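You operate a simulated robot arm through the tools that you are given. There is no shell and no other tool.

The job below is to be done with a simulated robot arm. You get a single attempt, and the scene is never put back.

## Task
Set the press's depth stop as the job card says.
Fine: free its lock screw with the hex key of the size printed beside it, tighten it again and put the key back. Set down upright: what you pick out.

The check looks at the end state, three seconds after you hand in, the way a careful person would. Anything else that was tipped, shoved, dropped, spilled or broken makes it a failure.

## Robot
A 6-joint arm with a two-finger gripper, on a carriage that runs on a rail from [-1.197, -0.003] to [1.143, 0.003] (x, y) and turns from -205 to 127 degrees about z. Base frame: it is fixed where the carriage stands at the start and does not move with it; the origin is on the floor, on the carriage's upright axis, x ahead of it, y to its left, z up; the surface under the hand at the start is at about z = 0.8. Readings come in m, degrees, newtons and seconds.
It reaches about 0.949 m from its shoulder. Its first joint turns from -166.0 to 166.0 degrees. Places, roughly: depth stop [0.5, -0.7, 0.9]; lock screw [0.5, -0.7, 0.8]. Payload 2.54 kg.
The tool frame sits at the grasp point between the pads (the TCP): z along the fingers, y along the line on which they close. The tips reach 0.023 m beyond it. The gripper opens to 0.126 m; its body begins 0.082 m behind the TCP.
Orientation is told as [roll, pitch, yaw] about the base's x, y, z axes, in that order, counted from this pose: with the fingers straight down and closing along the base's y, the tool's x points along the base's -x, its y along +y and its z along -z.

## Interface
- The arm moves only by the tool servo_tool. Its argument "increments" is text: rows parted by semicolons, each of 7 numbers parted by spaces: the shift along the base's x, y, z in units of 150 mm (1.0 is 150 mm), then the turn, a rotation vector about the base's x, y, z in units of 180 degrees (1.0 is 180 degrees), then the opening, from 0 (shut) to 1 (fully open). In form: dx dy dz rx ry rz claw; .... A call has 1 to 20 rows; each row is the pose to reach, as a shift and turn from the pose commanded when the call began. A call with a number of a shift or a turn outside -1 to 1 is refused whole. Each row takes 0.2 s and may step no farther than 0.05 m and 8.6 degrees from the row before; otherwise, or with a gripper value out of range, the whole call is refused. A pose out of reach is approached as far as the arm can. The call stops where the force on the tool passes 90 N (or 10 N more than at its start, if that is more) or the arm is blocked; 0.2 s more then pass. Each finger travels about 0.0842 m/s and halts on what it meets, pressing with about 26 N; the grip force reading is that of the motor and also rises with nothing between the fingers. The clock runs only during rows and for 0.2 s after the last one: add rows that repeat a pose to give the fingers time. The reply holds the time, the measured pose of the TCP, the force on the tool along the base axes, the opening and the grip force, in the units named above and with some noise, with the torque about the TCP (base axes, N m) and any sound that the robot's microphone picked up.
- Cameras (640 x 400 px; columns grow to the right, rows downward): "scene" is now at [0.032, 0.1344, 1.5481]; the picture's right is [-0.80, -0.60, 0.00], its down [-0.30, 0.41, -0.86] and it looks along [0.51, -0.69, -0.51] (base axes); focal length 296 px, centre (320, 200). "wrist" rides on the gripper at [0.082, 0.014, -0.122] in the tool frame; the picture's right is [-0.17, 0.99, 0.00], its down [-0.79, -0.13, -0.60] and it looks along [-0.59, -0.10, 0.80] (tool axes); focal length 243 px, centre (320, 200). There is no depth. A picture from a camera that has moved, and an enlarged one, comes with that camera's place and axes in the base frame and with its lens. The place of the scene camera against the robot may be out by one fixed shift of up to 0.025 m in any direction.
- get_image(camera): a new picture of that camera. The clock stands still meanwhile.
- slide_trunk(by): moves the trunk up (or, below 0, down) by that many m; the arm and the scene camera ride with it, the base frame stays. It gives what a move gives, with no picture.
- base_move(legs): drives the robot by 1 to 6 legs, each [ahead, left, turn to the left] in m, m and degrees, along the robot's own axes; the way and the turn of a leg run together, so that a leg with both is an arc; at most 1.5 m and 180 degrees a leg. The arm and the cameras ride along, it lands a little off, and it stops where it bumps. It keeps to its track: a leg is cut to what the track allows. It gives what a move gives.
- turn_head(pan, tilt): turns the head with the scene camera to pan (to the left, within 120 degrees either way) and tilt (down, from -29 to 69), counted from straight ahead of the robot. It gives what a move gives.
- enlarge(camera, box): a new picture of the part [left, top, right, bottom] of that camera's present view, enlarged. The clock stands still meanwhile.
- job_done(): hands the job in; it is judged then, once.

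Places have to be worked out from the pictures, the camera data and where the tool is seen. Open the gripper and draw the arm clear of the work before you hand the job in, unless the task says otherwise.

The tools are called after "Request:" by a JSON object that holds its "op" and its "data". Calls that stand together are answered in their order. servo_tool: Moves the arm, as the interface text tells. Its arguments: {"type":"object","properties":{"increments":{"type":"string"}},"required":["increments"]} The other tools are called the same way: slide_trunk (by) moves the trunk up or down; base_move (legs) drives the base; turn_head (pan, tilt) turns the head that bears the scene camera; get_image (camera) takes a picture; enlarge (camera, box) takes an enlarged picture of a part of a camera's view; job_done () hands the job in.

At the start:

```text
time: 0.0
ee_pos: [0.5224, -0.4423, 1.1925]
tcp_rot: [0.0, 0.1, 0.0]
contact_force: [0.1, -0.6, -0.1]
torque: [0.02, 0.01, -0.02]
opening: 0.1259
finger_force: 0.0
trunk travel left (down, up): [-0.325, 0.165]
robot x, y, heading: [0.0002, -0.0024, -0.1]
head pan, tilt (commanded): [-53.4, 30.5]
```

scene: 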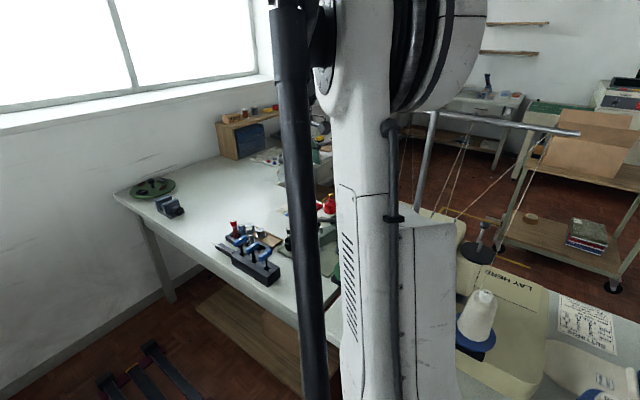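
wrist: 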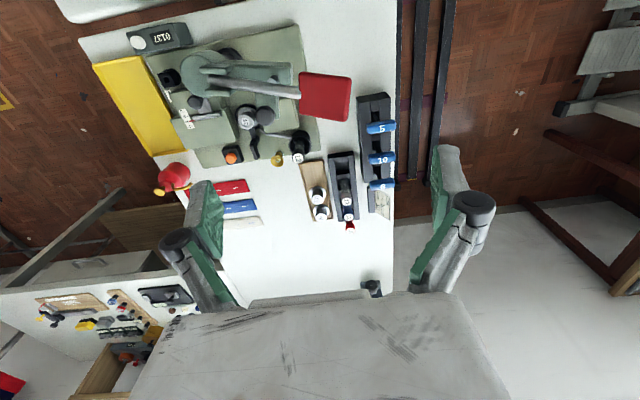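

The wrist view shows the bench with the press (red lever), a rack of hex keys with blue handles, and blocks. I'll enlarge the wrist view to read the details.

Request:
{"op": "enlarge", "data": {"camera": "wrist", "box": [80, 0, 400, 200]}}

Request:
{"op": "enlarge", "data": {"camera": "wrist", "box": [140, 80, 300, 180]}}

Request:
{"op": "enlarge", "data": {"camera": "wrist", "box": [280, 80, 440, 240]}}

Request:
{"op": "enlarge", "data": {"camera": "scene", "box": [200, 120, 360, 300]}}

```text
2.00 times, centred on (240, 100) of wrist
camera zoom: at [0.4393, -0.4287, 1.3139], right [0.17, 0.99, 0.0], down [0.79, -0.13, 0.6], along [0.59, -0.1, -0.8], focal length 485 px, centre (480, 400)
```

zoom: 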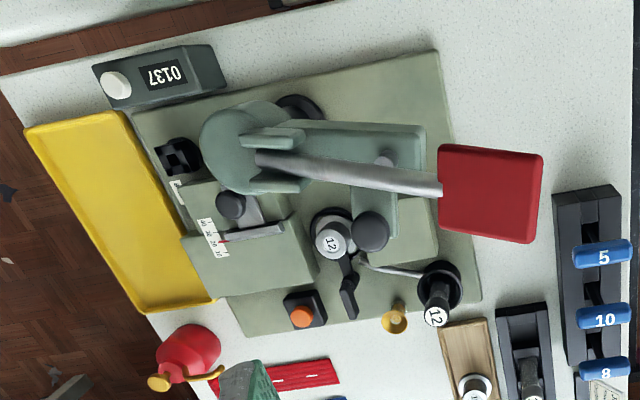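

```text
4.00 times, centred on (220, 130) of wrist
camera zoom: at [0.4393, -0.4287, 1.3139], right [0.17, 0.99, 0.0], down [0.79, -0.13, 0.6], along [0.59, -0.1, -0.8], focal length 970 px, centre (720, 480)
```

zoom: 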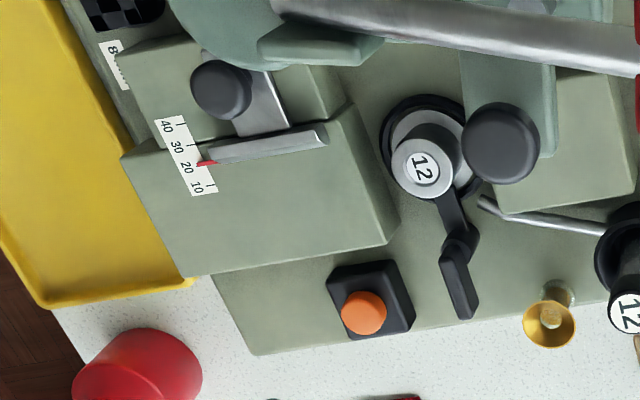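

```text
2.50 times, centred on (360, 160) of wrist
camera zoom: at [0.4393, -0.4287, 1.3139], right [0.17, 0.99, 0.0], down [0.79, -0.13, 0.6], along [0.59, -0.1, -0.8], focal length 606 px, centre (220, 300)
```

zoom: 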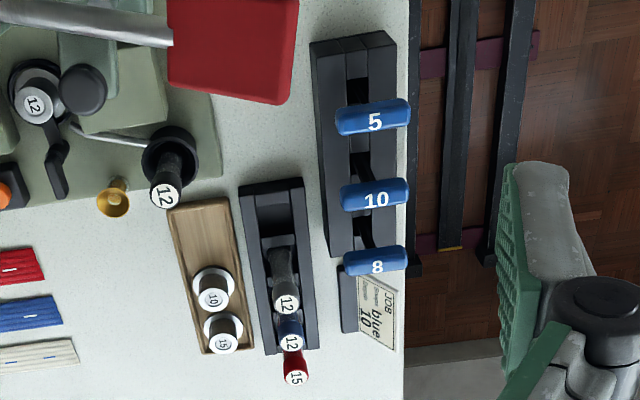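

```text
2.22 times, centred on (280, 210) of scene
camera zoom: at [0.032, 0.1344, 1.5481], right [-0.8, -0.6, 0.0], down [-0.3, 0.41, -0.86], along [0.51, -0.69, -0.51], focal length 658 px, centre (409, 178)
```

zoom: 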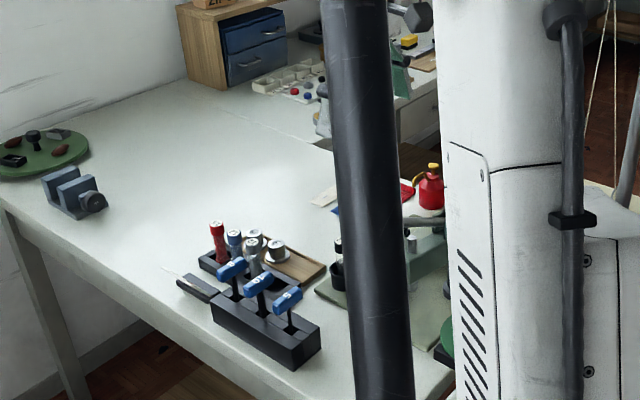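

The zooms look freshly rendered, so small boxes should give sharp detail. I'll zoom hard onto the job card, the scale, and the printed label near the lock screw.

Request:
{"op": "enlarge", "data": {"camera": "wrist", "box": [360, 180, 400, 225]}}

Request:
{"op": "enlarge", "data": {"camera": "wrist", "box": [155, 75, 225, 135]}}

Request:
{"op": "enlarge", "data": {"camera": "wrist", "box": [340, 80, 410, 200]}}

Request:
{"op": "enlarge", "data": {"camera": "wrist", "box": [220, 90, 340, 190]}}

```text
8.89 times, centred on (380, 202) of wrist
camera zoom: at [0.4393, -0.4287, 1.3139], right [0.17, 0.99, 0.0], down [0.79, -0.13, 0.6], along [0.59, -0.1, -0.8], focal length 2157 px, centre (-213, 178)
```

zoom: 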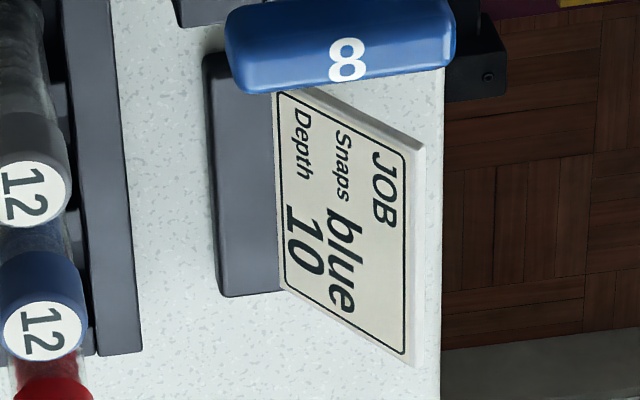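

```text
6.67 times, centred on (190, 105) of wrist
camera zoom: at [0.4393, -0.4287, 1.3139], right [0.17, 0.99, 0.0], down [0.79, -0.13, 0.6], along [0.59, -0.1, -0.8], focal length 1618 px, centre (1187, 833)
```

zoom: 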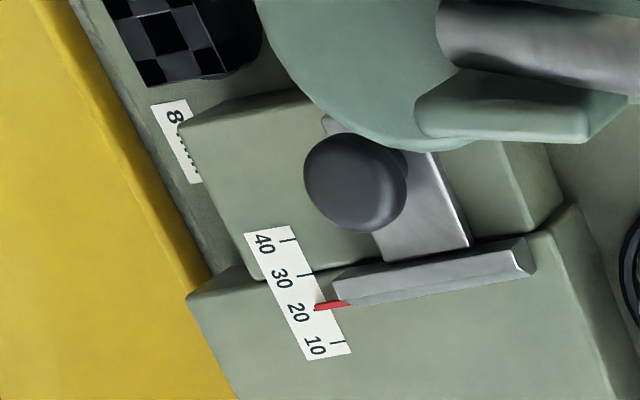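

```text
3.33 times, centred on (375, 140) of wrist
camera zoom: at [0.4393, -0.4287, 1.3139], right [0.17, 0.99, 0.0], down [0.79, -0.13, 0.6], along [0.59, -0.1, -0.8], focal length 809 px, centre (137, 400)
```

zoom: 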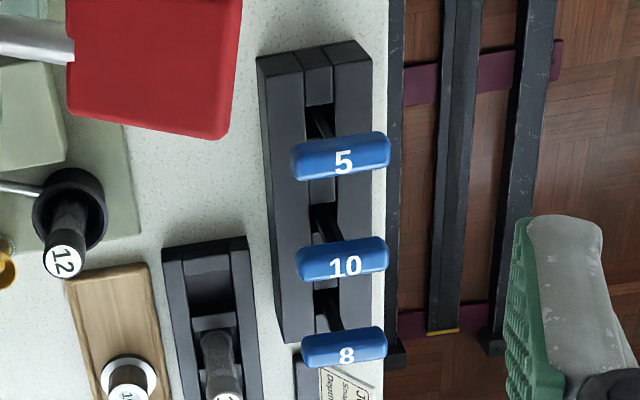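

```text
4.00 times, centred on (280, 140) of wrist
camera zoom: at [0.4393, -0.4287, 1.3139], right [0.17, 0.99, 0.0], down [0.79, -0.13, 0.6], along [0.59, -0.1, -0.8], focal length 970 px, centre (480, 440)
```

zoom: 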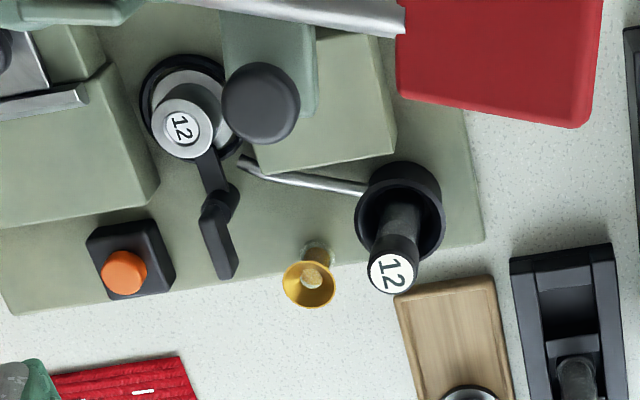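

The card reads "Snaps blue, Depth 10"; the scale pointer is near 20 and the label by the checkered lock screw seems to read "8 mm". I'll shift the arm to look at the press from another angle for parallax.

Request:
{"op": "servo_tool", "data": {"increments": "-0.25 -0.2 0 0 0 0 1; -0.5 -0.4 0 0 0 0 1; -0.75 -0.6 0 0 0 0 1; -1 -0.8 0 0 0 0 1; -1 -1 0 0 0 0 1"}}

Request:
{"op": "get_image", "data": {"camera": "wrist"}}

Request:
{"op": "get_image", "data": {"camera": "scene"}}

```text
time: 1.2
ee_pos: [0.3611, -0.6017, 1.1881]
tcp_rot: [0.3, -0.3, -0.2]
contact_force: [-3.6, -3.6, -1.2]
torque: [0.43, -0.36, 0.01]
opening: 0.1261
finger_force: 0.0
trunk travel left (down, up): [-0.325, 0.165]
robot x, y, heading: [-0.0034, 0.0019, -0.2]
head pan, tilt (commanded): [-53.4, 30.5]
```

```text
taken
camera wrist: at [0.2783, -0.5885, 1.3097], right [0.17, 0.99, 0.01], down [0.79, -0.14, 0.6], along [0.59, -0.1, -0.8], focal length 243 px, centre (320, 200)
```

wrist: 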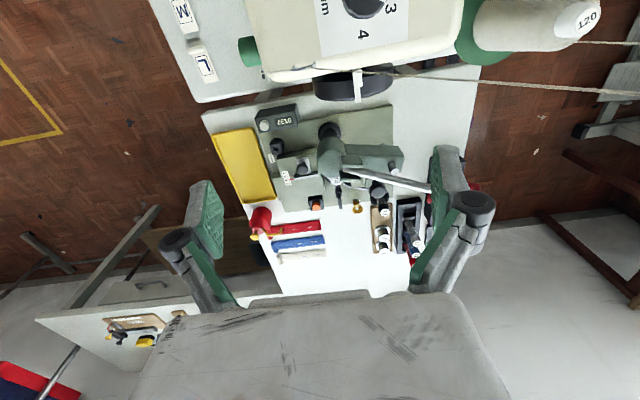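

```text
taken
camera scene: at [0.0244, 0.1267, 1.5477], right [-0.8, -0.59, -0.01], down [-0.3, 0.41, -0.86], along [0.51, -0.69, -0.51], focal length 296 px, centre (320, 200)
```

scene: 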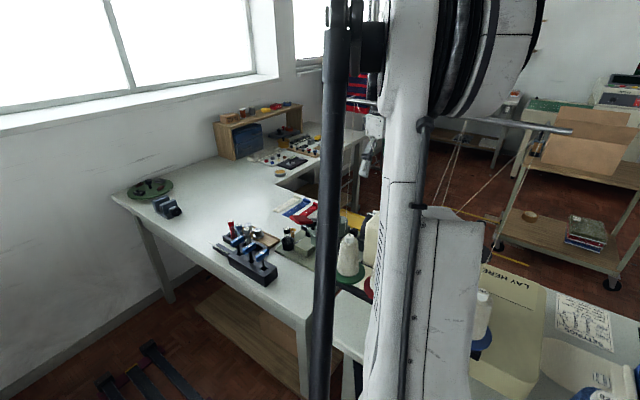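

The reading shows a few newtons of force, maybe inertia, and I see threads from a sewing machine nearby. I'll hold still one row to check the force.

Request:
{"op": "servo_tool", "data": {"increments": "0 0 0 0 0 0 1; 0 0 0 0 0 0 1"}}

Request:
{"op": "enlarge", "data": {"camera": "wrist", "box": [240, 100, 440, 260]}}

Request:
{"op": "enlarge", "data": {"camera": "scene", "box": [200, 180, 400, 320]}}

```text
time: 1.8
ee_pos: [0.3714, -0.5953, 1.1916]
tcp_rot: [0.1, 0.0, 0.1]
contact_force: [-0.6, -1.1, -0.3]
torque: [0.1, 0.01, -0.02]
opening: 0.1262
finger_force: 0.1
trunk travel left (down, up): [-0.325, 0.165]
robot x, y, heading: [-0.0011, 0.0012, -0.2]
head pan, tilt (commanded): [-53.4, 30.5]
```

```text
2.50 times, centred on (340, 180) of wrist
camera zoom: at [0.289, -0.5812, 1.3133], right [0.17, 0.99, 0.0], down [0.79, -0.13, 0.6], along [0.59, -0.1, -0.8], focal length 606 px, centre (270, 250)
```

zoom: 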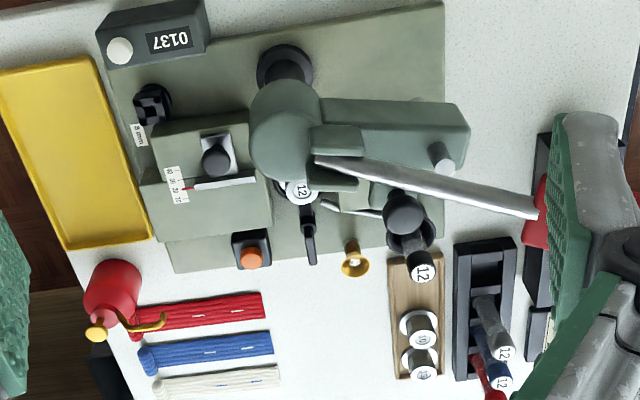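

```text
2.86 times, centred on (300, 250) of scene
camera zoom: at [0.0318, 0.133, 1.5482], right [-0.8, -0.6, 0.0], down [-0.3, 0.41, -0.86], along [0.51, -0.69, -0.51], focal length 846 px, centre (377, 57)
```

zoom: 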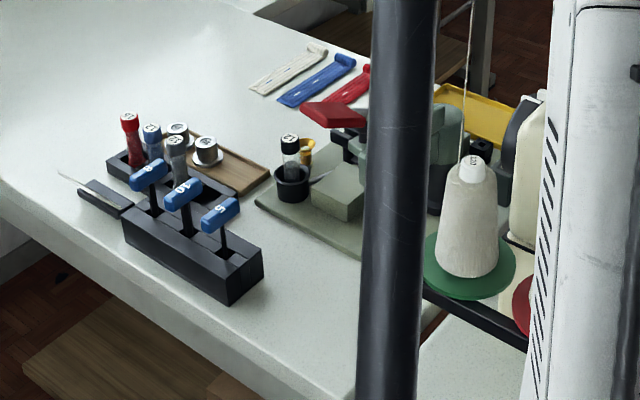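

Force has settled to near zero, so nothing is touched. I zoom onto the depth stop and lock screw from this angle.

Request:
{"op": "enlarge", "data": {"camera": "wrist", "box": [270, 125, 340, 195]}}

Request:
{"op": "enlarge", "data": {"camera": "wrist", "box": [265, 120, 305, 150]}}

Request:
{"op": "enlarge", "data": {"camera": "wrist", "box": [320, 140, 440, 260]}}

```text
5.71 times, centred on (305, 160) of wrist
camera zoom: at [0.289, -0.5812, 1.3133], right [0.17, 0.99, 0.0], down [0.79, -0.13, 0.6], along [0.59, -0.1, -0.8], focal length 1386 px, centre (406, 429)
```

zoom: 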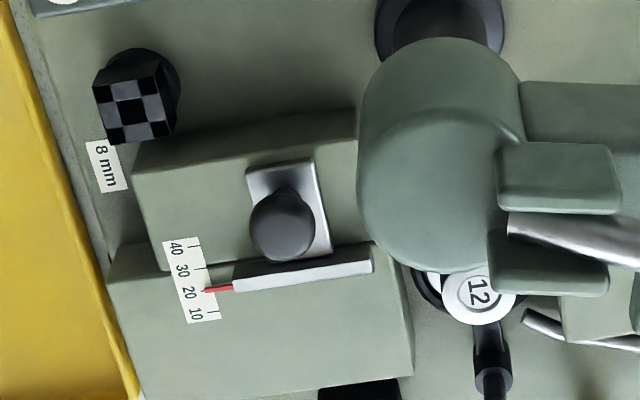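

```text
13.33 times, centred on (285, 135) of wrist
camera zoom: at [0.289, -0.5812, 1.3133], right [0.17, 0.99, 0.0], down [0.79, -0.13, 0.6], along [0.59, -0.1, -0.8], focal length 3235 px, centre (787, 1067)
```

zoom: 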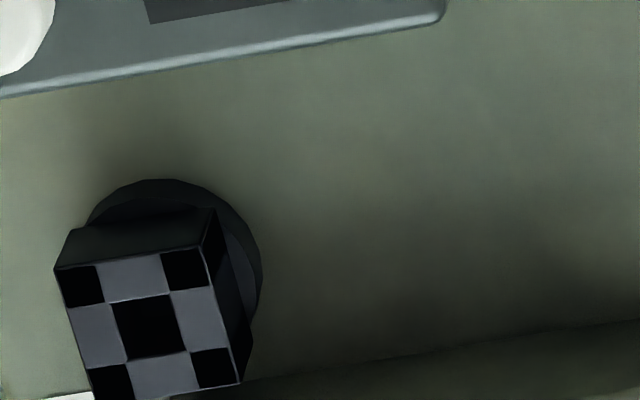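

```text
3.33 times, centred on (380, 200) of wrist
camera zoom: at [0.289, -0.5812, 1.3133], right [0.17, 0.99, 0.0], down [0.79, -0.13, 0.6], along [0.59, -0.1, -0.8], focal length 809 px, centre (120, 200)
```

zoom: 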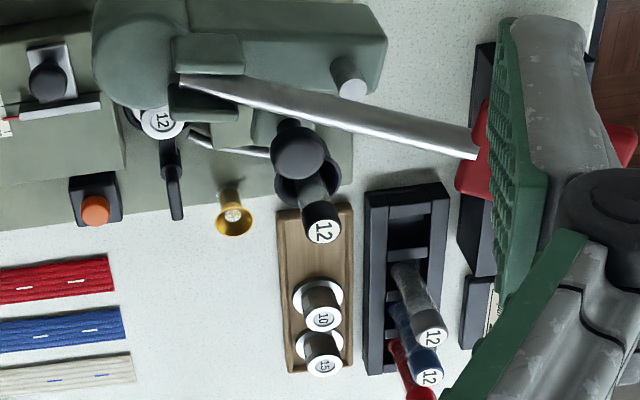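

Force was only dynamic. By triangulating the two wrist views I get: scale and pointer at z≈0.842 running along x (40 at x≈0.536, 10 at x≈0.5675), knob at about (0.52, -0.666, 0.868), and lock screw near (0.48, -0.71, 0.83). I'll drive the carriage 0.4 m ahead, so that both the press and the key rack are comfortably in reach.

Request:
{"op": "base_move", "data": {"legs": [[0.4, 0, 0]]}}

Request:
{"op": "get_image", "data": {"camera": "wrist"}}

Request:
{"op": "get_image", "data": {"camera": "scene"}}

```text
time: 4.3
ee_pos: [0.7642, -0.5939, 1.192]
tcp_rot: [0.0, 0.0, -0.2]
contact_force: [-0.4, 0.2, 0.4]
torque: [0.0, 0.01, -0.01]
opening: 0.1258
finger_force: 0.1
trunk travel left (down, up): [-0.325, 0.165]
robot x, y, heading: [0.3942, -0.0035, 0.1]
head pan, tilt (commanded): [-53.4, 30.5]
```

```text
taken
camera wrist: at [0.6826, -0.58, 1.314], right [0.17, 0.99, 0.0], down [0.79, -0.14, 0.6], along [0.59, -0.1, -0.8], focal length 243 px, centre (320, 200)
```

wrist: 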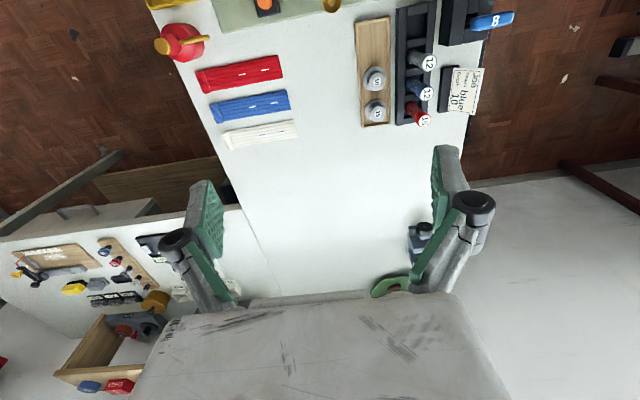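

```text
taken
camera scene: at [0.4279, 0.1351, 1.5481], right [-0.8, -0.59, 0.0], down [-0.3, 0.41, -0.86], along [0.51, -0.69, -0.51], focal length 296 px, centre (320, 200)
```

scene: 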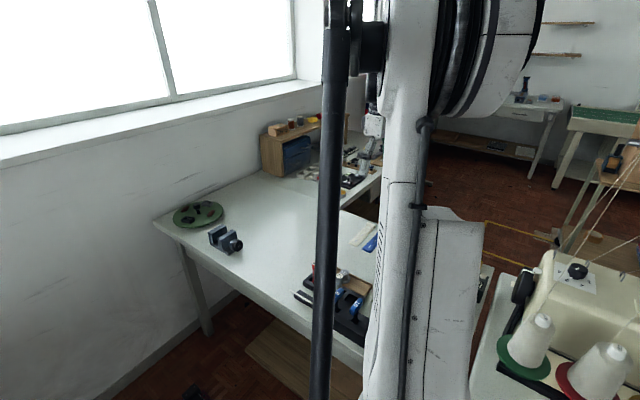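

The carriage is at x≈0.394. I'll bring the hand back toward the key rack (about x 0.73, y −0.35) staying above the lever, to view the keys up close.

Request:
{"op": "servo_tool", "data": {"increments": "-0.05 0.25 0 0 0 0 1; -0.1 0.5 0 0 0 0 1; -0.15 0.75 0 0 0 0 1; -0.2 1 0 0 0 0 1"}}

Request:
{"op": "servo_tool", "data": {"increments": "-0.2 0.2 -0.1 0 0 0 1; -0.4 0.4 -0.2 0 0 0 1; -0.6 0.6 -0.3 0 0 0 1; -0.8 0.75 -0.4 0 0 0 1; -0.8 0.75 -0.4 0 0 0 1; -0.8 0.75 -0.4 0 0 0 1"}}

Request:
{"op": "get_image", "data": {"camera": "wrist"}}

Request:
{"op": "get_image", "data": {"camera": "scene"}}

```text
time: 5.3
ee_pos: [0.7337, -0.4416, 1.1925]
tcp_rot: [0.0, 0.0, -0.2]
contact_force: [0.4, -1.3, 0.2]
torque: [0.03, 0.01, 0.0]
opening: 0.126
finger_force: 0.0
trunk travel left (down, up): [-0.325, 0.165]
robot x, y, heading: [0.3975, 0.0003, -0.1]
head pan, tilt (commanded): [-53.4, 30.5]
```

```text
time: 6.9
ee_pos: [0.6398, -0.3719, 1.1383]
tcp_rot: [-0.1, 0.0, -0.1]
contact_force: [0.1, -0.4, -0.1]
torque: [0.02, 0.02, 0.02]
opening: 0.1259
finger_force: 0.0
trunk travel left (down, up): [-0.325, 0.165]
robot x, y, heading: [0.3946, 0.0015, -0.3]
head pan, tilt (commanded): [-53.4, 30.5]
stopped in row 6: the arm was blocked; the commanded pose is now the measured one
```

```text
taken
camera wrist: at [0.5567, -0.3573, 1.2607], right [0.17, 0.99, 0.0], down [0.79, -0.13, 0.6], along [0.59, -0.1, -0.8], focal length 243 px, centre (320, 200)
```

wrist: 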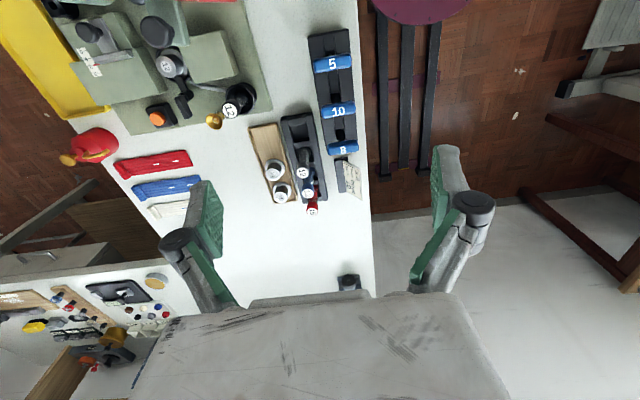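

```text
taken
camera scene: at [0.4211, 0.1278, 1.5583], right [-0.86, -0.51, 0.0], down [-0.21, 0.35, -0.91], along [0.46, -0.79, -0.41], focal length 296 px, centre (320, 200)
```

scene: 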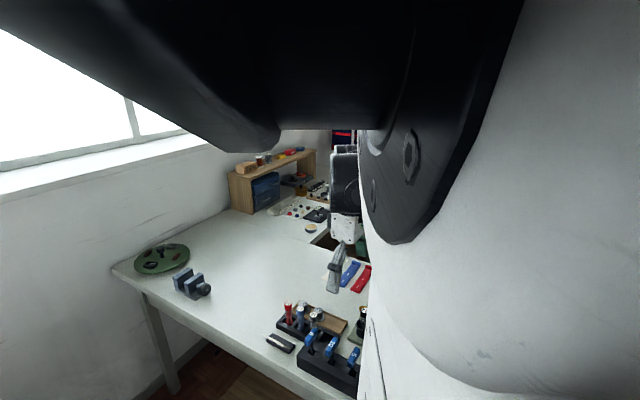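

The arm was blocked and the scene camera's pose changed, so the elbow has touched the head from folding too close. I'll back off outward along the way I came and check that the head recovers.

Request:
{"op": "servo_tool", "data": {"increments": "0.2 -0.2 0.1 0 0 0 1; 0.4 -0.4 0.2 0 0 0 1; 0.6 -0.6 0.3 0 0 0 1; 0.6 -0.6 0.3 0 0 0 1"}}

Request:
{"op": "get_image", "data": {"camera": "scene"}}

```text
time: 7.9
ee_pos: [0.7286, -0.4607, 1.1836]
tcp_rot: [0.0, 0.0, -0.1]
contact_force: [0.6, 0.2, -1.1]
torque: [0.06, -0.02, -0.01]
opening: 0.1258
finger_force: 0.1
trunk travel left (down, up): [-0.325, 0.165]
robot x, y, heading: [0.3963, 0.0005, -0.1]
head pan, tilt (commanded): [-53.4, 30.5]
```

```text
taken
camera scene: at [0.4281, 0.1344, 1.5482], right [-0.8, -0.59, 0.0], down [-0.3, 0.41, -0.86], along [0.51, -0.69, -0.51], focal length 296 px, centre (320, 200)
```

scene: 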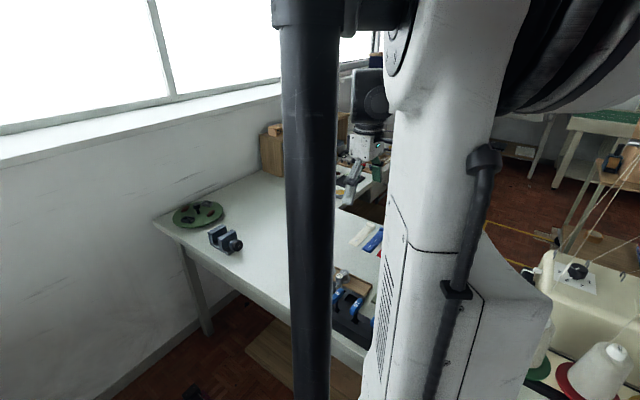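

The head is back where it was. I'll drive the carriage back to about x = 0.15, so that the rack lies ~0.67 m and the press ~0.78 m from the shoulder axis.

Request:
{"op": "base_move", "data": {"legs": [[-0.245, 0, 0]]}}

Request:
{"op": "get_image", "data": {"camera": "wrist"}}

Request:
{"op": "get_image", "data": {"camera": "scene"}}

```text
time: 9.7
ee_pos: [0.4819, -0.4606, 1.1839]
tcp_rot: [0.0, 0.0, -0.1]
contact_force: [0.3, 0.4, -0.6]
torque: [-0.01, 0.04, 0.02]
opening: 0.126
finger_force: 0.0
trunk travel left (down, up): [-0.325, 0.165]
robot x, y, heading: [0.1485, 0.0006, -0.2]
head pan, tilt (commanded): [-53.4, 30.5]
```

```text
taken
camera wrist: at [0.4004, -0.4467, 1.3057], right [0.17, 0.99, 0.0], down [0.79, -0.13, 0.6], along [0.59, -0.1, -0.8], focal length 243 px, centre (320, 200)
```

wrist: 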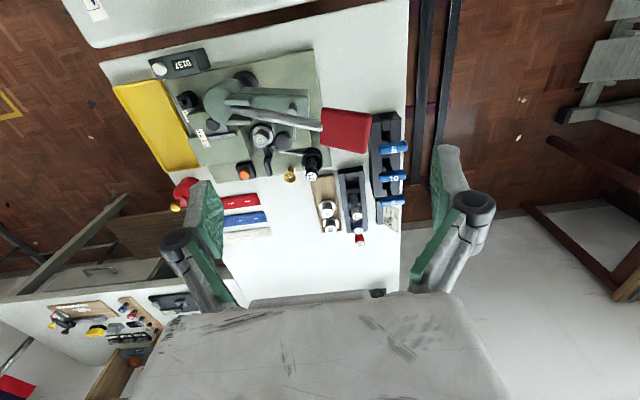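

```text
taken
camera scene: at [0.1821, 0.1346, 1.5481], right [-0.8, -0.59, 0.0], down [-0.3, 0.41, -0.86], along [0.51, -0.69, -0.51], focal length 296 px, centre (320, 200)
```

scene: 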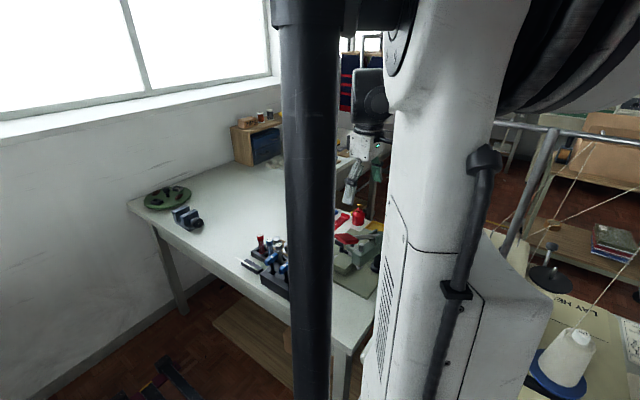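

All is clear at x≈0.1485. Key 8's handle triangulates to about (0.728, −0.349, 0.90) with its bar along y. I'll turn the hand by +90° about z (closing along x, camera on the −y side) and go above key 8.

Request:
{"op": "servo_tool", "data": {"increments": "0.08 0.04 0 0 0 0.045 1; 0.16 0.08 0 0 0 0.09 1; 0.24 0.12 0 0 0 0.135 1; 0.32 0.16 0 0 0 0.18 1; 0.4 0.2 0 0 0 0.225 1; 0.5 0.24 0 0 0 0.27 1; 0.6 0.28 0 0 0 0.315 1; 0.7 0.34 0 0 0 0.36 1; 0.8 0.4 0 0 0 0.405 1; 0.9 0.45 0 0 0 0.45 1; 1 0.5 0 0 0 0.478 1; 1 0.5 0 0 0 0.478 1"}}

Request:
{"op": "get_image", "data": {"camera": "wrist"}}

```text
time: 12.3
ee_pos: [0.6333, -0.3854, 1.1841]
tcp_rot: [0.0, 0.0, 85.9]
contact_force: [-0.1, 0.3, 0.2]
torque: [-0.03, 0.01, 0.01]
opening: 0.126
finger_force: 0.0
trunk travel left (down, up): [-0.325, 0.165]
robot x, y, heading: [0.1506, 0.0001, -0.1]
head pan, tilt (commanded): [-53.4, 30.5]
```

```text
taken
camera wrist: at [0.6135, -0.4662, 1.306], right [-0.97, 0.23, 0.0], down [0.19, 0.78, 0.6], along [0.14, 0.58, -0.8], focal length 243 px, centre (320, 200)
```

wrist: 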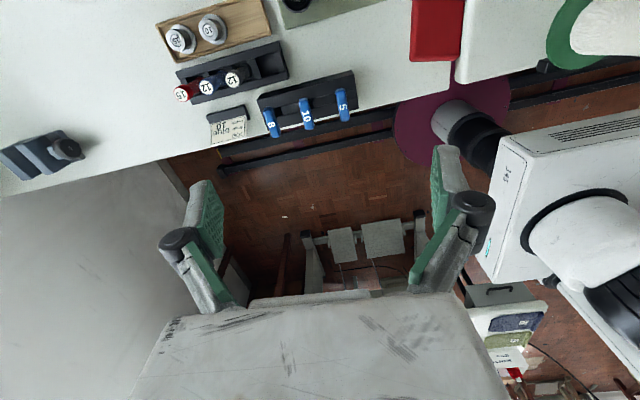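

The keys are visible ahead; I'll move above key 8, lowering to z≈1.08.

Request:
{"op": "servo_tool", "data": {"increments": "0.2 0.08 -0.15 0 0 0 1; 0.4 0.16 -0.3 0 0 0 1; 0.63 0.24 -0.5 0 0 0 1; 0.63 0.24 -0.7 0 0 0 1; 0.63 0.24 -0.7 0 0 0 1; 0.63 0.24 -0.7 0 0 0 1"}}

Request:
{"op": "get_image", "data": {"camera": "wrist"}}

Request:
{"op": "get_image", "data": {"camera": "scene"}}

```text
time: 13.7
ee_pos: [0.7276, -0.3485, 1.0795]
tcp_rot: [0.0, 0.0, 86.0]
contact_force: [0.2, 0.6, -0.2]
torque: [0.0, -0.05, 0.03]
opening: 0.1262
finger_force: 0.0
trunk travel left (down, up): [-0.325, 0.165]
robot x, y, heading: [0.1517, 0.0029, -0.1]
head pan, tilt (commanded): [-53.4, 30.5]
```

```text
taken
camera wrist: at [0.7075, -0.4299, 1.2017], right [-0.97, 0.24, 0.0], down [0.19, 0.78, 0.6], along [0.14, 0.58, -0.8], focal length 243 px, centre (320, 200)
```

wrist: 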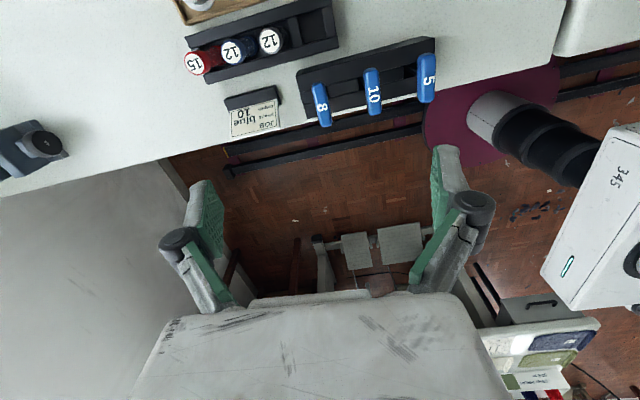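

```text
taken
camera scene: at [0.1821, 0.1346, 1.5481], right [-0.8, -0.59, 0.0], down [-0.3, 0.41, -0.86], along [0.51, -0.69, -0.51], focal length 296 px, centre (320, 200)
```

scene: 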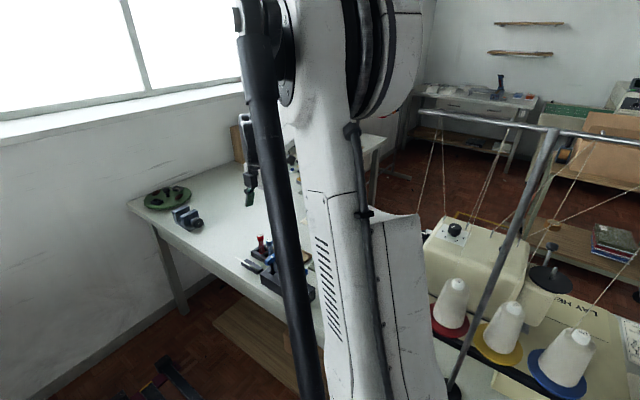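

I'll zoom in on the rack from here to measure the handle and check its orientation.

Request:
{"op": "enlarge", "data": {"camera": "wrist", "box": [290, 30, 450, 130]}}

Request:
{"op": "enlarge", "data": {"camera": "wrist", "box": [300, 75, 350, 130]}}

```text
4.00 times, centred on (370, 80) of wrist
camera zoom: at [0.7075, -0.4299, 1.2017], right [-0.97, 0.24, 0.0], down [0.19, 0.78, 0.6], along [0.14, 0.58, -0.8], focal length 970 px, centre (120, 680)
```

zoom: 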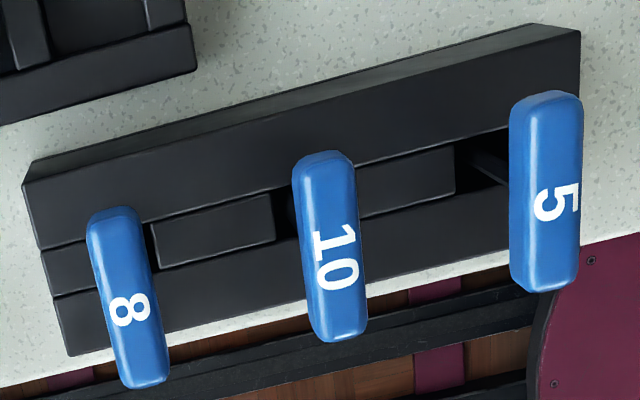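

```text
7.27 times, centred on (325, 102) of wrist
camera zoom: at [0.7075, -0.4299, 1.2017], right [-0.97, 0.24, 0.0], down [0.19, 0.78, 0.6], along [0.14, 0.58, -0.8], focal length 1764 px, centre (284, 909)
```

zoom: 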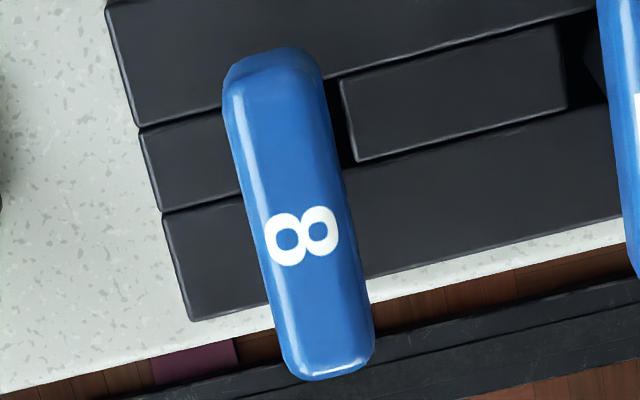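

Key 8's handle is at about (0.7245, −0.350), roughly 48 mm long along y, top near z≈0.905. I'll narrow the gripper to ~45 mm and descend to z≈0.99 for a check before straddling it.

Request:
{"op": "servo_tool", "data": {"increments": "-0.02 -0.01 -0.2 0 0 0.003 0.7; -0.02 -0.01 -0.4 0 0 0.006 0.45; -0.02 -0.01 -0.6 0 0 0.006 0.36; -0.02 -0.01 -0.6 0 0 0.006 0.36; -0.02 -0.01 -0.6 0 0 0.006 0.36"}}

Request:
{"op": "get_image", "data": {"camera": "wrist"}}

Request:
{"op": "enlarge", "data": {"camera": "wrist", "box": [240, 40, 480, 220]}}

```text
time: 14.9
ee_pos: [0.7232, -0.3515, 0.989]
tcp_rot: [0.0, 0.0, 87.0]
contact_force: [-1.0, 0.1, 0.0]
torque: [0.02, -0.06, 0.02]
opening: 0.0454
finger_force: 0.1
trunk travel left (down, up): [-0.325, 0.165]
robot x, y, heading: [0.1473, 0.0011, -0.5]
head pan, tilt (commanded): [-53.4, 30.5]
```

```text
taken
camera wrist: at [0.7059, -0.4326, 1.111], right [-0.98, 0.22, 0.0], down [0.17, 0.78, 0.6], along [0.13, 0.58, -0.8], focal length 243 px, centre (320, 200)
```

wrist: 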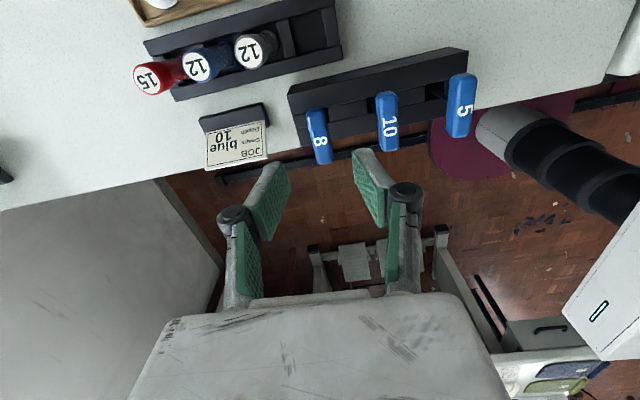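

```text
2.22 times, centred on (360, 130) of wrist
camera zoom: at [0.7059, -0.4326, 1.111], right [-0.98, 0.22, 0.0], down [0.17, 0.78, 0.6], along [0.13, 0.58, -0.8], focal length 539 px, centre (231, 356)
```

zoom: 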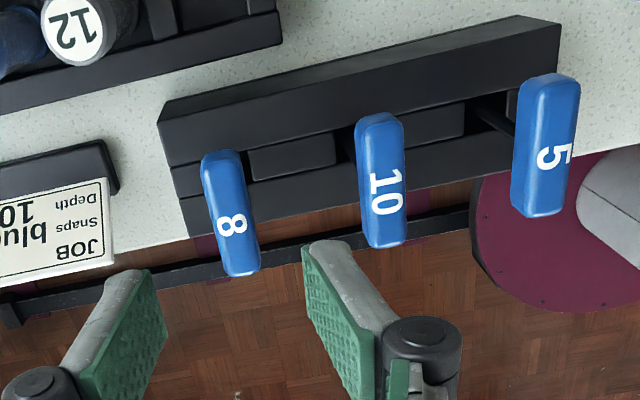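

The handle's center is at about (0.7245, −0.348) with its top near z≈0.897, and the rack top near 0.83. I'll descend so that the handle sits between the pads, without closing yet.

Request:
{"op": "servo_tool", "data": {"increments": "0.005 0.02 -0.2 0 0 0 0.36; 0.005 0.02 -0.4 0 0 0 0.36; 0.005 0.02 -0.55 0 0 0 0.36; 0.005 0.02 -0.63 0 0 0 0.36; 0.005 0.02 -0.63 0 0 0 0.36"}}

Request:
{"op": "get_image", "data": {"camera": "wrist"}}

Request:
{"op": "enlarge", "data": {"camera": "wrist", "box": [240, 120, 400, 240]}}

```text
time: 16.1
ee_pos: [0.7242, -0.3468, 0.8943]
tcp_rot: [-0.1, 0.1, 87.0]
contact_force: [0.1, 0.7, 0.4]
torque: [0.01, -0.02, -0.01]
opening: 0.0453
finger_force: 0.1
trunk travel left (down, up): [-0.325, 0.165]
robot x, y, heading: [0.149, -0.0022, -0.5]
head pan, tilt (commanded): [-53.4, 30.5]
```

```text
taken
camera wrist: at [0.707, -0.4292, 1.0162], right [-0.98, 0.22, 0.0], down [0.17, 0.78, 0.6], along [0.13, 0.58, -0.8], focal length 243 px, centre (320, 200)
```

wrist: 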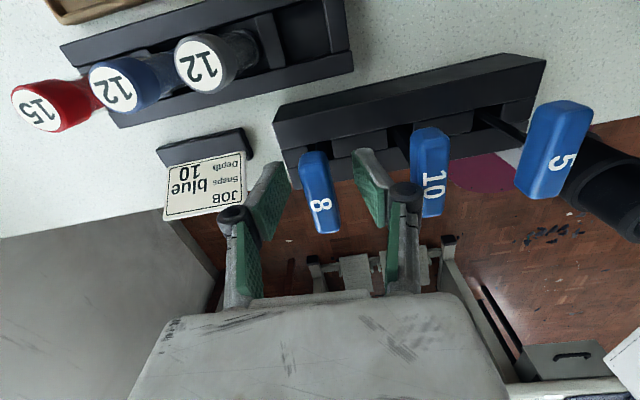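

```text
3.33 times, centred on (320, 180) of wrist
camera zoom: at [0.707, -0.4292, 1.0162], right [-0.98, 0.22, 0.0], down [0.17, 0.78, 0.6], along [0.13, 0.58, -0.8], focal length 809 px, centre (320, 267)
```

zoom: 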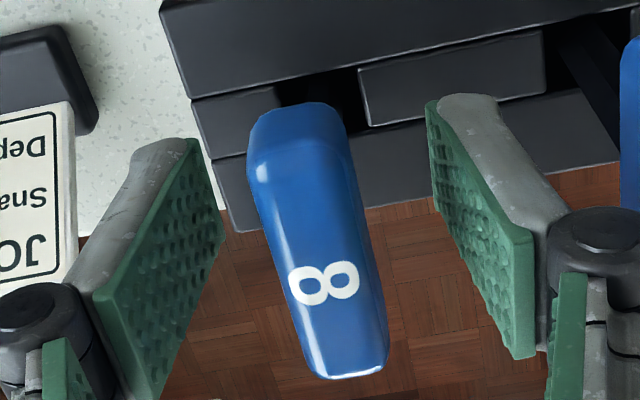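

The handle is centered between the pads. I'll lower 5 mm more and close on it.

Request:
{"op": "servo_tool", "data": {"increments": "0 0 -0.035 0 0 0 0.36; 0 0 -0.035 0 0 0 0.2; 0 0 -0.035 0 0 0 0.05; 0 0 -0.035 0 0 0 0; 0 0 -0.035 0 0 0 0; 0 0 -0.035 0 0 0 0"}}

Request:
{"op": "enlarge", "data": {"camera": "wrist", "box": [240, 120, 400, 240]}}

```text
time: 17.5
ee_pos: [0.7254, -0.3475, 0.8886]
tcp_rot: [0.0, 0.0, 86.9]
contact_force: [-0.5, -0.7, -0.5]
torque: [-0.02, -0.02, 0.02]
opening: 0.0081
finger_force: 26.0
trunk travel left (down, up): [-0.325, 0.165]
robot x, y, heading: [0.1464, -0.0013, -0.3]
head pan, tilt (commanded): [-53.4, 30.5]
```

```text
3.33 times, centred on (320, 180) of wrist
camera zoom: at [0.7069, -0.4292, 1.011], right [-0.98, 0.22, 0.0], down [0.17, 0.78, 0.6], along [0.13, 0.58, -0.8], focal length 809 px, centre (320, 267)
```

zoom: 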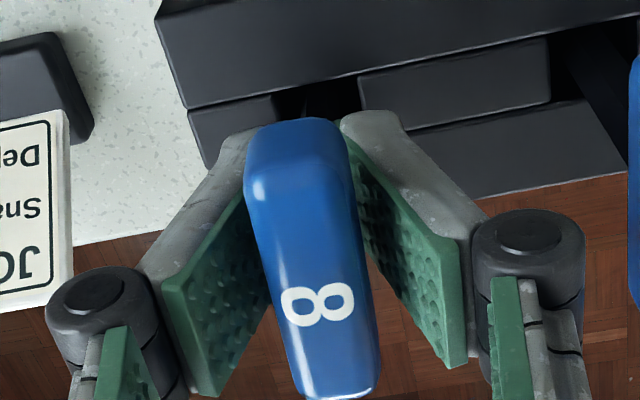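

Grip force is up, but the opening reads only 8 mm, narrower than the handle looks. I'll look more closely from both cameras before lifting.

Request:
{"op": "enlarge", "data": {"camera": "wrist", "box": [280, 130, 360, 200]}}

Request:
{"op": "get_image", "data": {"camera": "scene"}}

Request:
{"op": "get_image", "data": {"camera": "wrist"}}

```text
5.71 times, centred on (320, 165) of wrist
camera zoom: at [0.7069, -0.4292, 1.011], right [-0.98, 0.22, 0.0], down [0.17, 0.78, 0.6], along [0.13, 0.58, -0.8], focal length 1386 px, centre (320, 400)
```

zoom: 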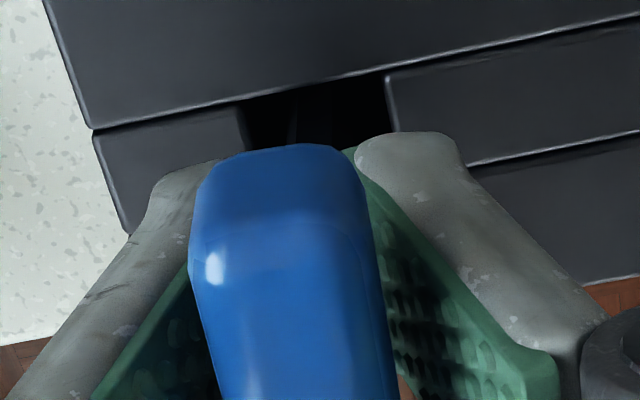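

```text
taken
camera scene: at [0.1822, 0.1345, 1.5481], right [-0.8, -0.59, 0.0], down [-0.3, 0.41, -0.86], along [0.51, -0.69, -0.51], focal length 296 px, centre (320, 200)
```

scene: 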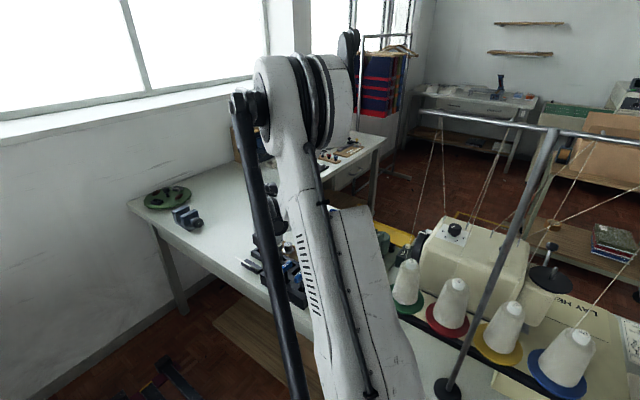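

```text
taken
camera wrist: at [0.7069, -0.4292, 1.011], right [-0.98, 0.22, 0.0], down [0.17, 0.78, 0.6], along [0.13, 0.58, -0.8], focal length 243 px, centre (320, 200)
```

wrist: 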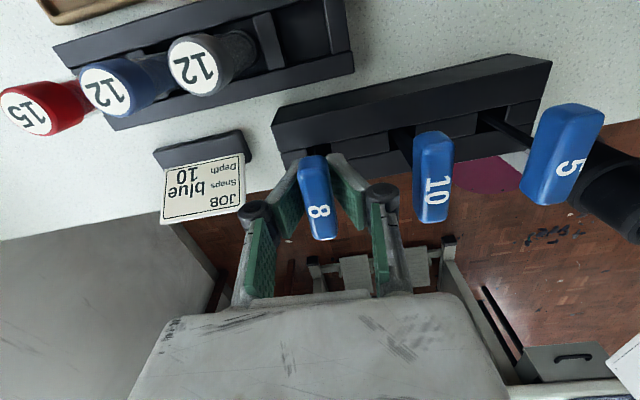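

The pads look V-shaped with the tips on the ~8 mm shaft just under the handle. I'll reopen, rise clear, and close to ~15 mm in free air to learn how the fingers behave before choosing the grip height.

Request:
{"op": "servo_tool", "data": {"increments": "0 0 0 0 0 0 0.36; 0 0 0 0 0 0 0.36; 0 0 0 0 0 0 0.36; 0 0 0.2 0 0 0 0.36; 0 0 0.4 0 0 0 0.36; 0 0 0.6 0 0 0 0.12; 0 0 0.6 0 0 0 0.12; 0 0 0.6 0 0 0 0.12"}}

Request:
{"op": "get_image", "data": {"camera": "wrist"}}

Request:
{"op": "enlarge", "data": {"camera": "wrist", "box": [240, 120, 400, 240]}}

```text
time: 19.3
ee_pos: [0.7241, -0.3472, 0.9802]
tcp_rot: [-0.1, 0.0, 87.0]
contact_force: [0.9, 0.3, 0.1]
torque: [0.03, 0.03, -0.01]
opening: 0.0149
finger_force: 0.0
trunk travel left (down, up): [-0.325, 0.165]
robot x, y, heading: [0.1526, 0.0014, -0.3]
head pan, tilt (commanded): [-53.4, 30.5]
```

```text
taken
camera wrist: at [0.7066, -0.4297, 1.1018], right [-0.98, 0.22, 0.0], down [0.17, 0.78, 0.6], along [0.13, 0.58, -0.8], focal length 243 px, centre (320, 200)
```

wrist: 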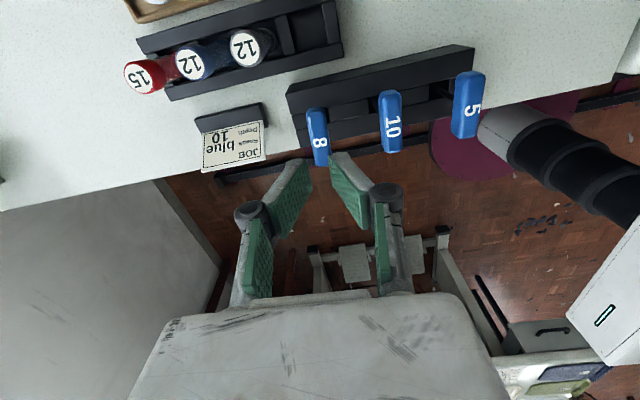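

```text
3.33 times, centred on (320, 180) of wrist
camera zoom: at [0.7066, -0.4297, 1.1018], right [-0.98, 0.22, 0.0], down [0.17, 0.78, 0.6], along [0.13, 0.58, -0.8], focal length 809 px, centre (320, 267)
```

zoom: 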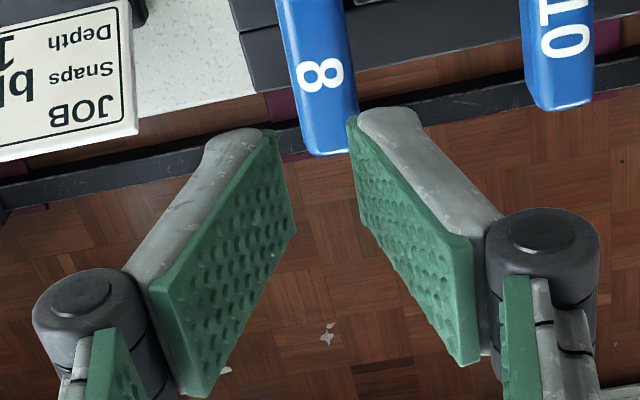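

Now I understand: the pads form a V and the "opening" is measured at the tips, 23 mm below the TCP, so the tips had taken the 8 mm shaft. Gripping the handle's flat sides is better for torque, so I'll put the tips at the handle's mid-height (TCP z≈0.914) and close there.

Request:
{"op": "servo_tool", "data": {"increments": "0 0 0 0 0 0 0.36; 0 0 0 0 0 0 0.36; 0 0 -0.22 0 0 0 0.36; 0 0 -0.44 0 0 0 0.36; 0 0 -0.44 0 0 0 0.3; 0 0 -0.44 0 0 0 0.15; 0 0 -0.44 0 0 0 0; 0 0 -0.44 0 0 0 0; 0 0 -0.44 0 0 0 0"}}

Request:
{"op": "enlarge", "data": {"camera": "wrist", "box": [240, 120, 400, 240]}}

```text
time: 21.3
ee_pos: [0.7256, -0.3473, 0.9131]
tcp_rot: [0.1, -0.1, 87.0]
contact_force: [0.7, 0.7, 0.1]
torque: [0.0, -0.01, -0.03]
opening: 0.0163
finger_force: 26.4
trunk travel left (down, up): [-0.325, 0.165]
robot x, y, heading: [0.15, -0.0012, -0.1]
head pan, tilt (commanded): [-53.4, 30.5]
```

```text
3.33 times, centred on (320, 180) of wrist
camera zoom: at [0.7066, -0.4293, 1.0353], right [-0.98, 0.22, 0.0], down [0.17, 0.78, 0.6], along [0.13, 0.58, -0.8], focal length 809 px, centre (320, 267)
```

zoom: 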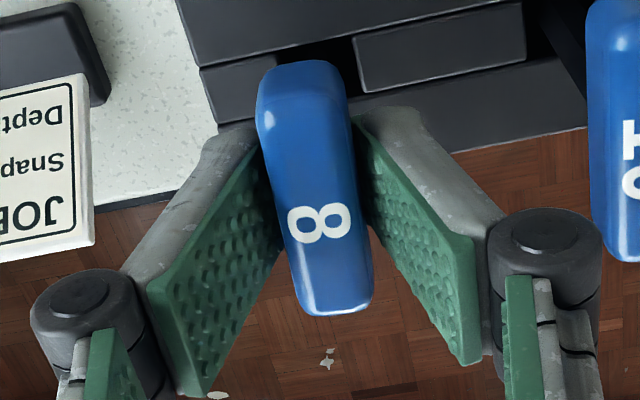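

The tips now hold the handle's sides (opening 16 mm, grip 26 N). I'll lift straight up slowly by ~0.11 m.

Request:
{"op": "servo_tool", "data": {"increments": "0 0 0.05 0 0 0 0; 0 0 0.12 0 0 0 0; 0 0 0.2 0 0 0 0; 0 0 0.3 0 0 0 0; 0 0 0.42 0 0 0 0; 0 0 0.55 0 0 0 0; 0 0 0.7 0 0 0 0; 0 0 0.75 0 0 0 0; 0 0 0.75 0 0 0 0"}}

Request:
{"op": "get_image", "data": {"camera": "wrist"}}

Request:
{"op": "enlarge", "data": {"camera": "wrist", "box": [260, 100, 380, 210]}}

Request:
{"op": "get_image", "data": {"camera": "scene"}}

```text
time: 23.3
ee_pos: [0.7244, -0.3469, 1.0255]
tcp_rot: [0.0, 0.0, 87.1]
contact_force: [-0.2, 0.1, -0.9]
torque: [-0.02, -0.01, 0.02]
opening: 0.0163
finger_force: 25.6
trunk travel left (down, up): [-0.325, 0.165]
robot x, y, heading: [0.1482, 0.0024, -0.2]
head pan, tilt (commanded): [-53.4, 30.5]
```

```text
taken
camera wrist: at [0.7064, -0.4292, 1.1473], right [-0.98, 0.22, 0.0], down [0.17, 0.78, 0.6], along [0.13, 0.58, -0.8], focal length 243 px, centre (320, 200)
```

wrist: 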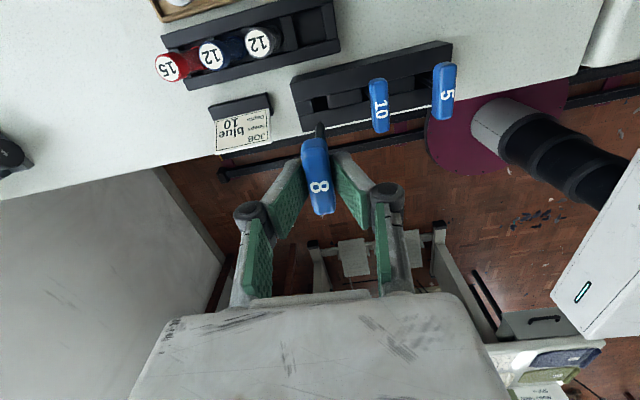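

```text
3.64 times, centred on (320, 155) of wrist
camera zoom: at [0.7064, -0.4292, 1.1473], right [-0.98, 0.22, 0.0], down [0.17, 0.78, 0.6], along [0.13, 0.58, -0.8], focal length 882 px, centre (320, 364)
```

zoom: 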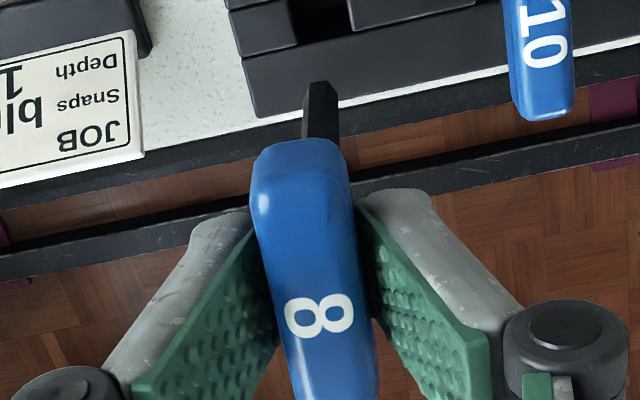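

```text
taken
camera scene: at [0.1822, 0.1346, 1.5481], right [-0.8, -0.59, 0.0], down [-0.3, 0.41, -0.86], along [0.51, -0.69, -0.51], focal length 296 px, centre (320, 200)
```

scene: 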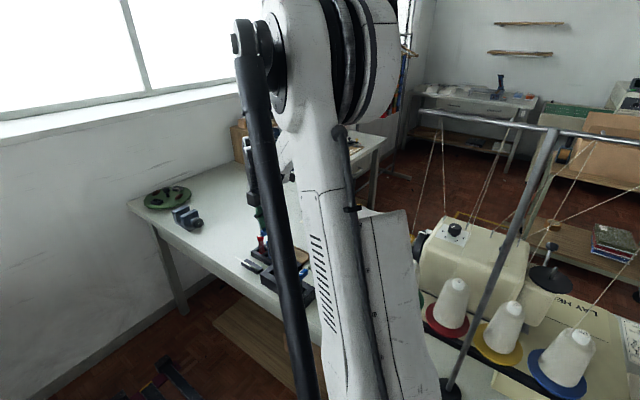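

The key is out with its hex shaft hanging straight; its tip is ~0.11 m below the TCP. I'll rise to z≈1.16 and travel toward the lock screw, keeping the tip above the lever.

Request:
{"op": "servo_tool", "data": {"increments": "0 0 0.3 0 0 0 0; 0 0 0.6 0 0 0 0; 0 0 0.9 0 0 0 0; -0.147 -0.222 0.9 0 0 0 0; -0.294 -0.445 0.9 0 0 0 0; -0.441 -0.668 0.9 0 0 0 0; -0.588 -0.891 0.9 0 0 0 0; -0.588 -0.891 0.9 0 0 0 0"}}

Request:
{"op": "servo_tool", "data": {"increments": "-0.147 -0.222 0 0 0 0 0; -0.294 -0.445 0 0 0 0 0; -0.441 -0.668 0 0 0 0 0; -0.588 -0.891 0 0 0 0 0; -0.588 -0.891 0 0 0 0 0"}}

Request:
{"op": "get_image", "data": {"camera": "wrist"}}

Request:
{"op": "get_image", "data": {"camera": "scene"}}

```text
time: 25.1
ee_pos: [0.6361, -0.4816, 1.16]
tcp_rot: [-0.1, 0.0, 87.0]
contact_force: [-0.7, -0.3, -1.4]
torque: [0.06, -0.02, -0.03]
opening: 0.0164
finger_force: 26.1
trunk travel left (down, up): [-0.325, 0.165]
robot x, y, heading: [0.1497, 0.0002, -0.4]
head pan, tilt (commanded): [-53.4, 30.5]
```

```text
time: 26.3
ee_pos: [0.5488, -0.6152, 1.1607]
tcp_rot: [0.0, 0.0, 87.0]
contact_force: [-0.5, -0.4, -1.2]
torque: [0.04, -0.02, 0.0]
opening: 0.0163
finger_force: 26.0
trunk travel left (down, up): [-0.325, 0.165]
robot x, y, heading: [0.1514, -0.0013, -0.1]
head pan, tilt (commanded): [-53.4, 30.5]
```

```text
taken
camera wrist: at [0.5297, -0.698, 1.2823], right [-0.98, 0.22, 0.0], down [0.17, 0.78, 0.6], along [0.13, 0.58, -0.8], focal length 243 px, centre (320, 200)
```

wrist: 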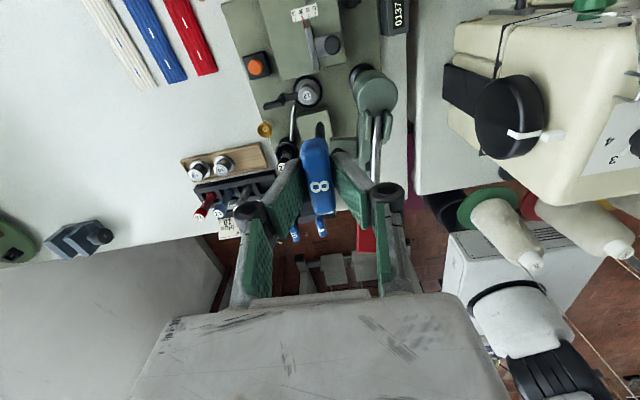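

```text
taken
camera scene: at [0.182, 0.1337, 1.5482], right [-0.8, -0.59, 0.0], down [-0.3, 0.41, -0.86], along [0.51, -0.69, -0.51], focal length 296 px, centre (320, 200)
```

scene: 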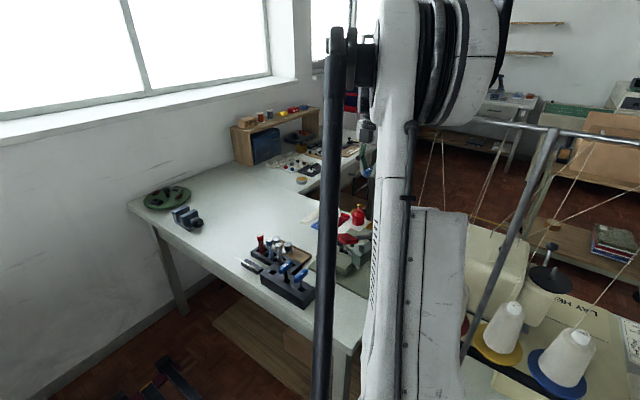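

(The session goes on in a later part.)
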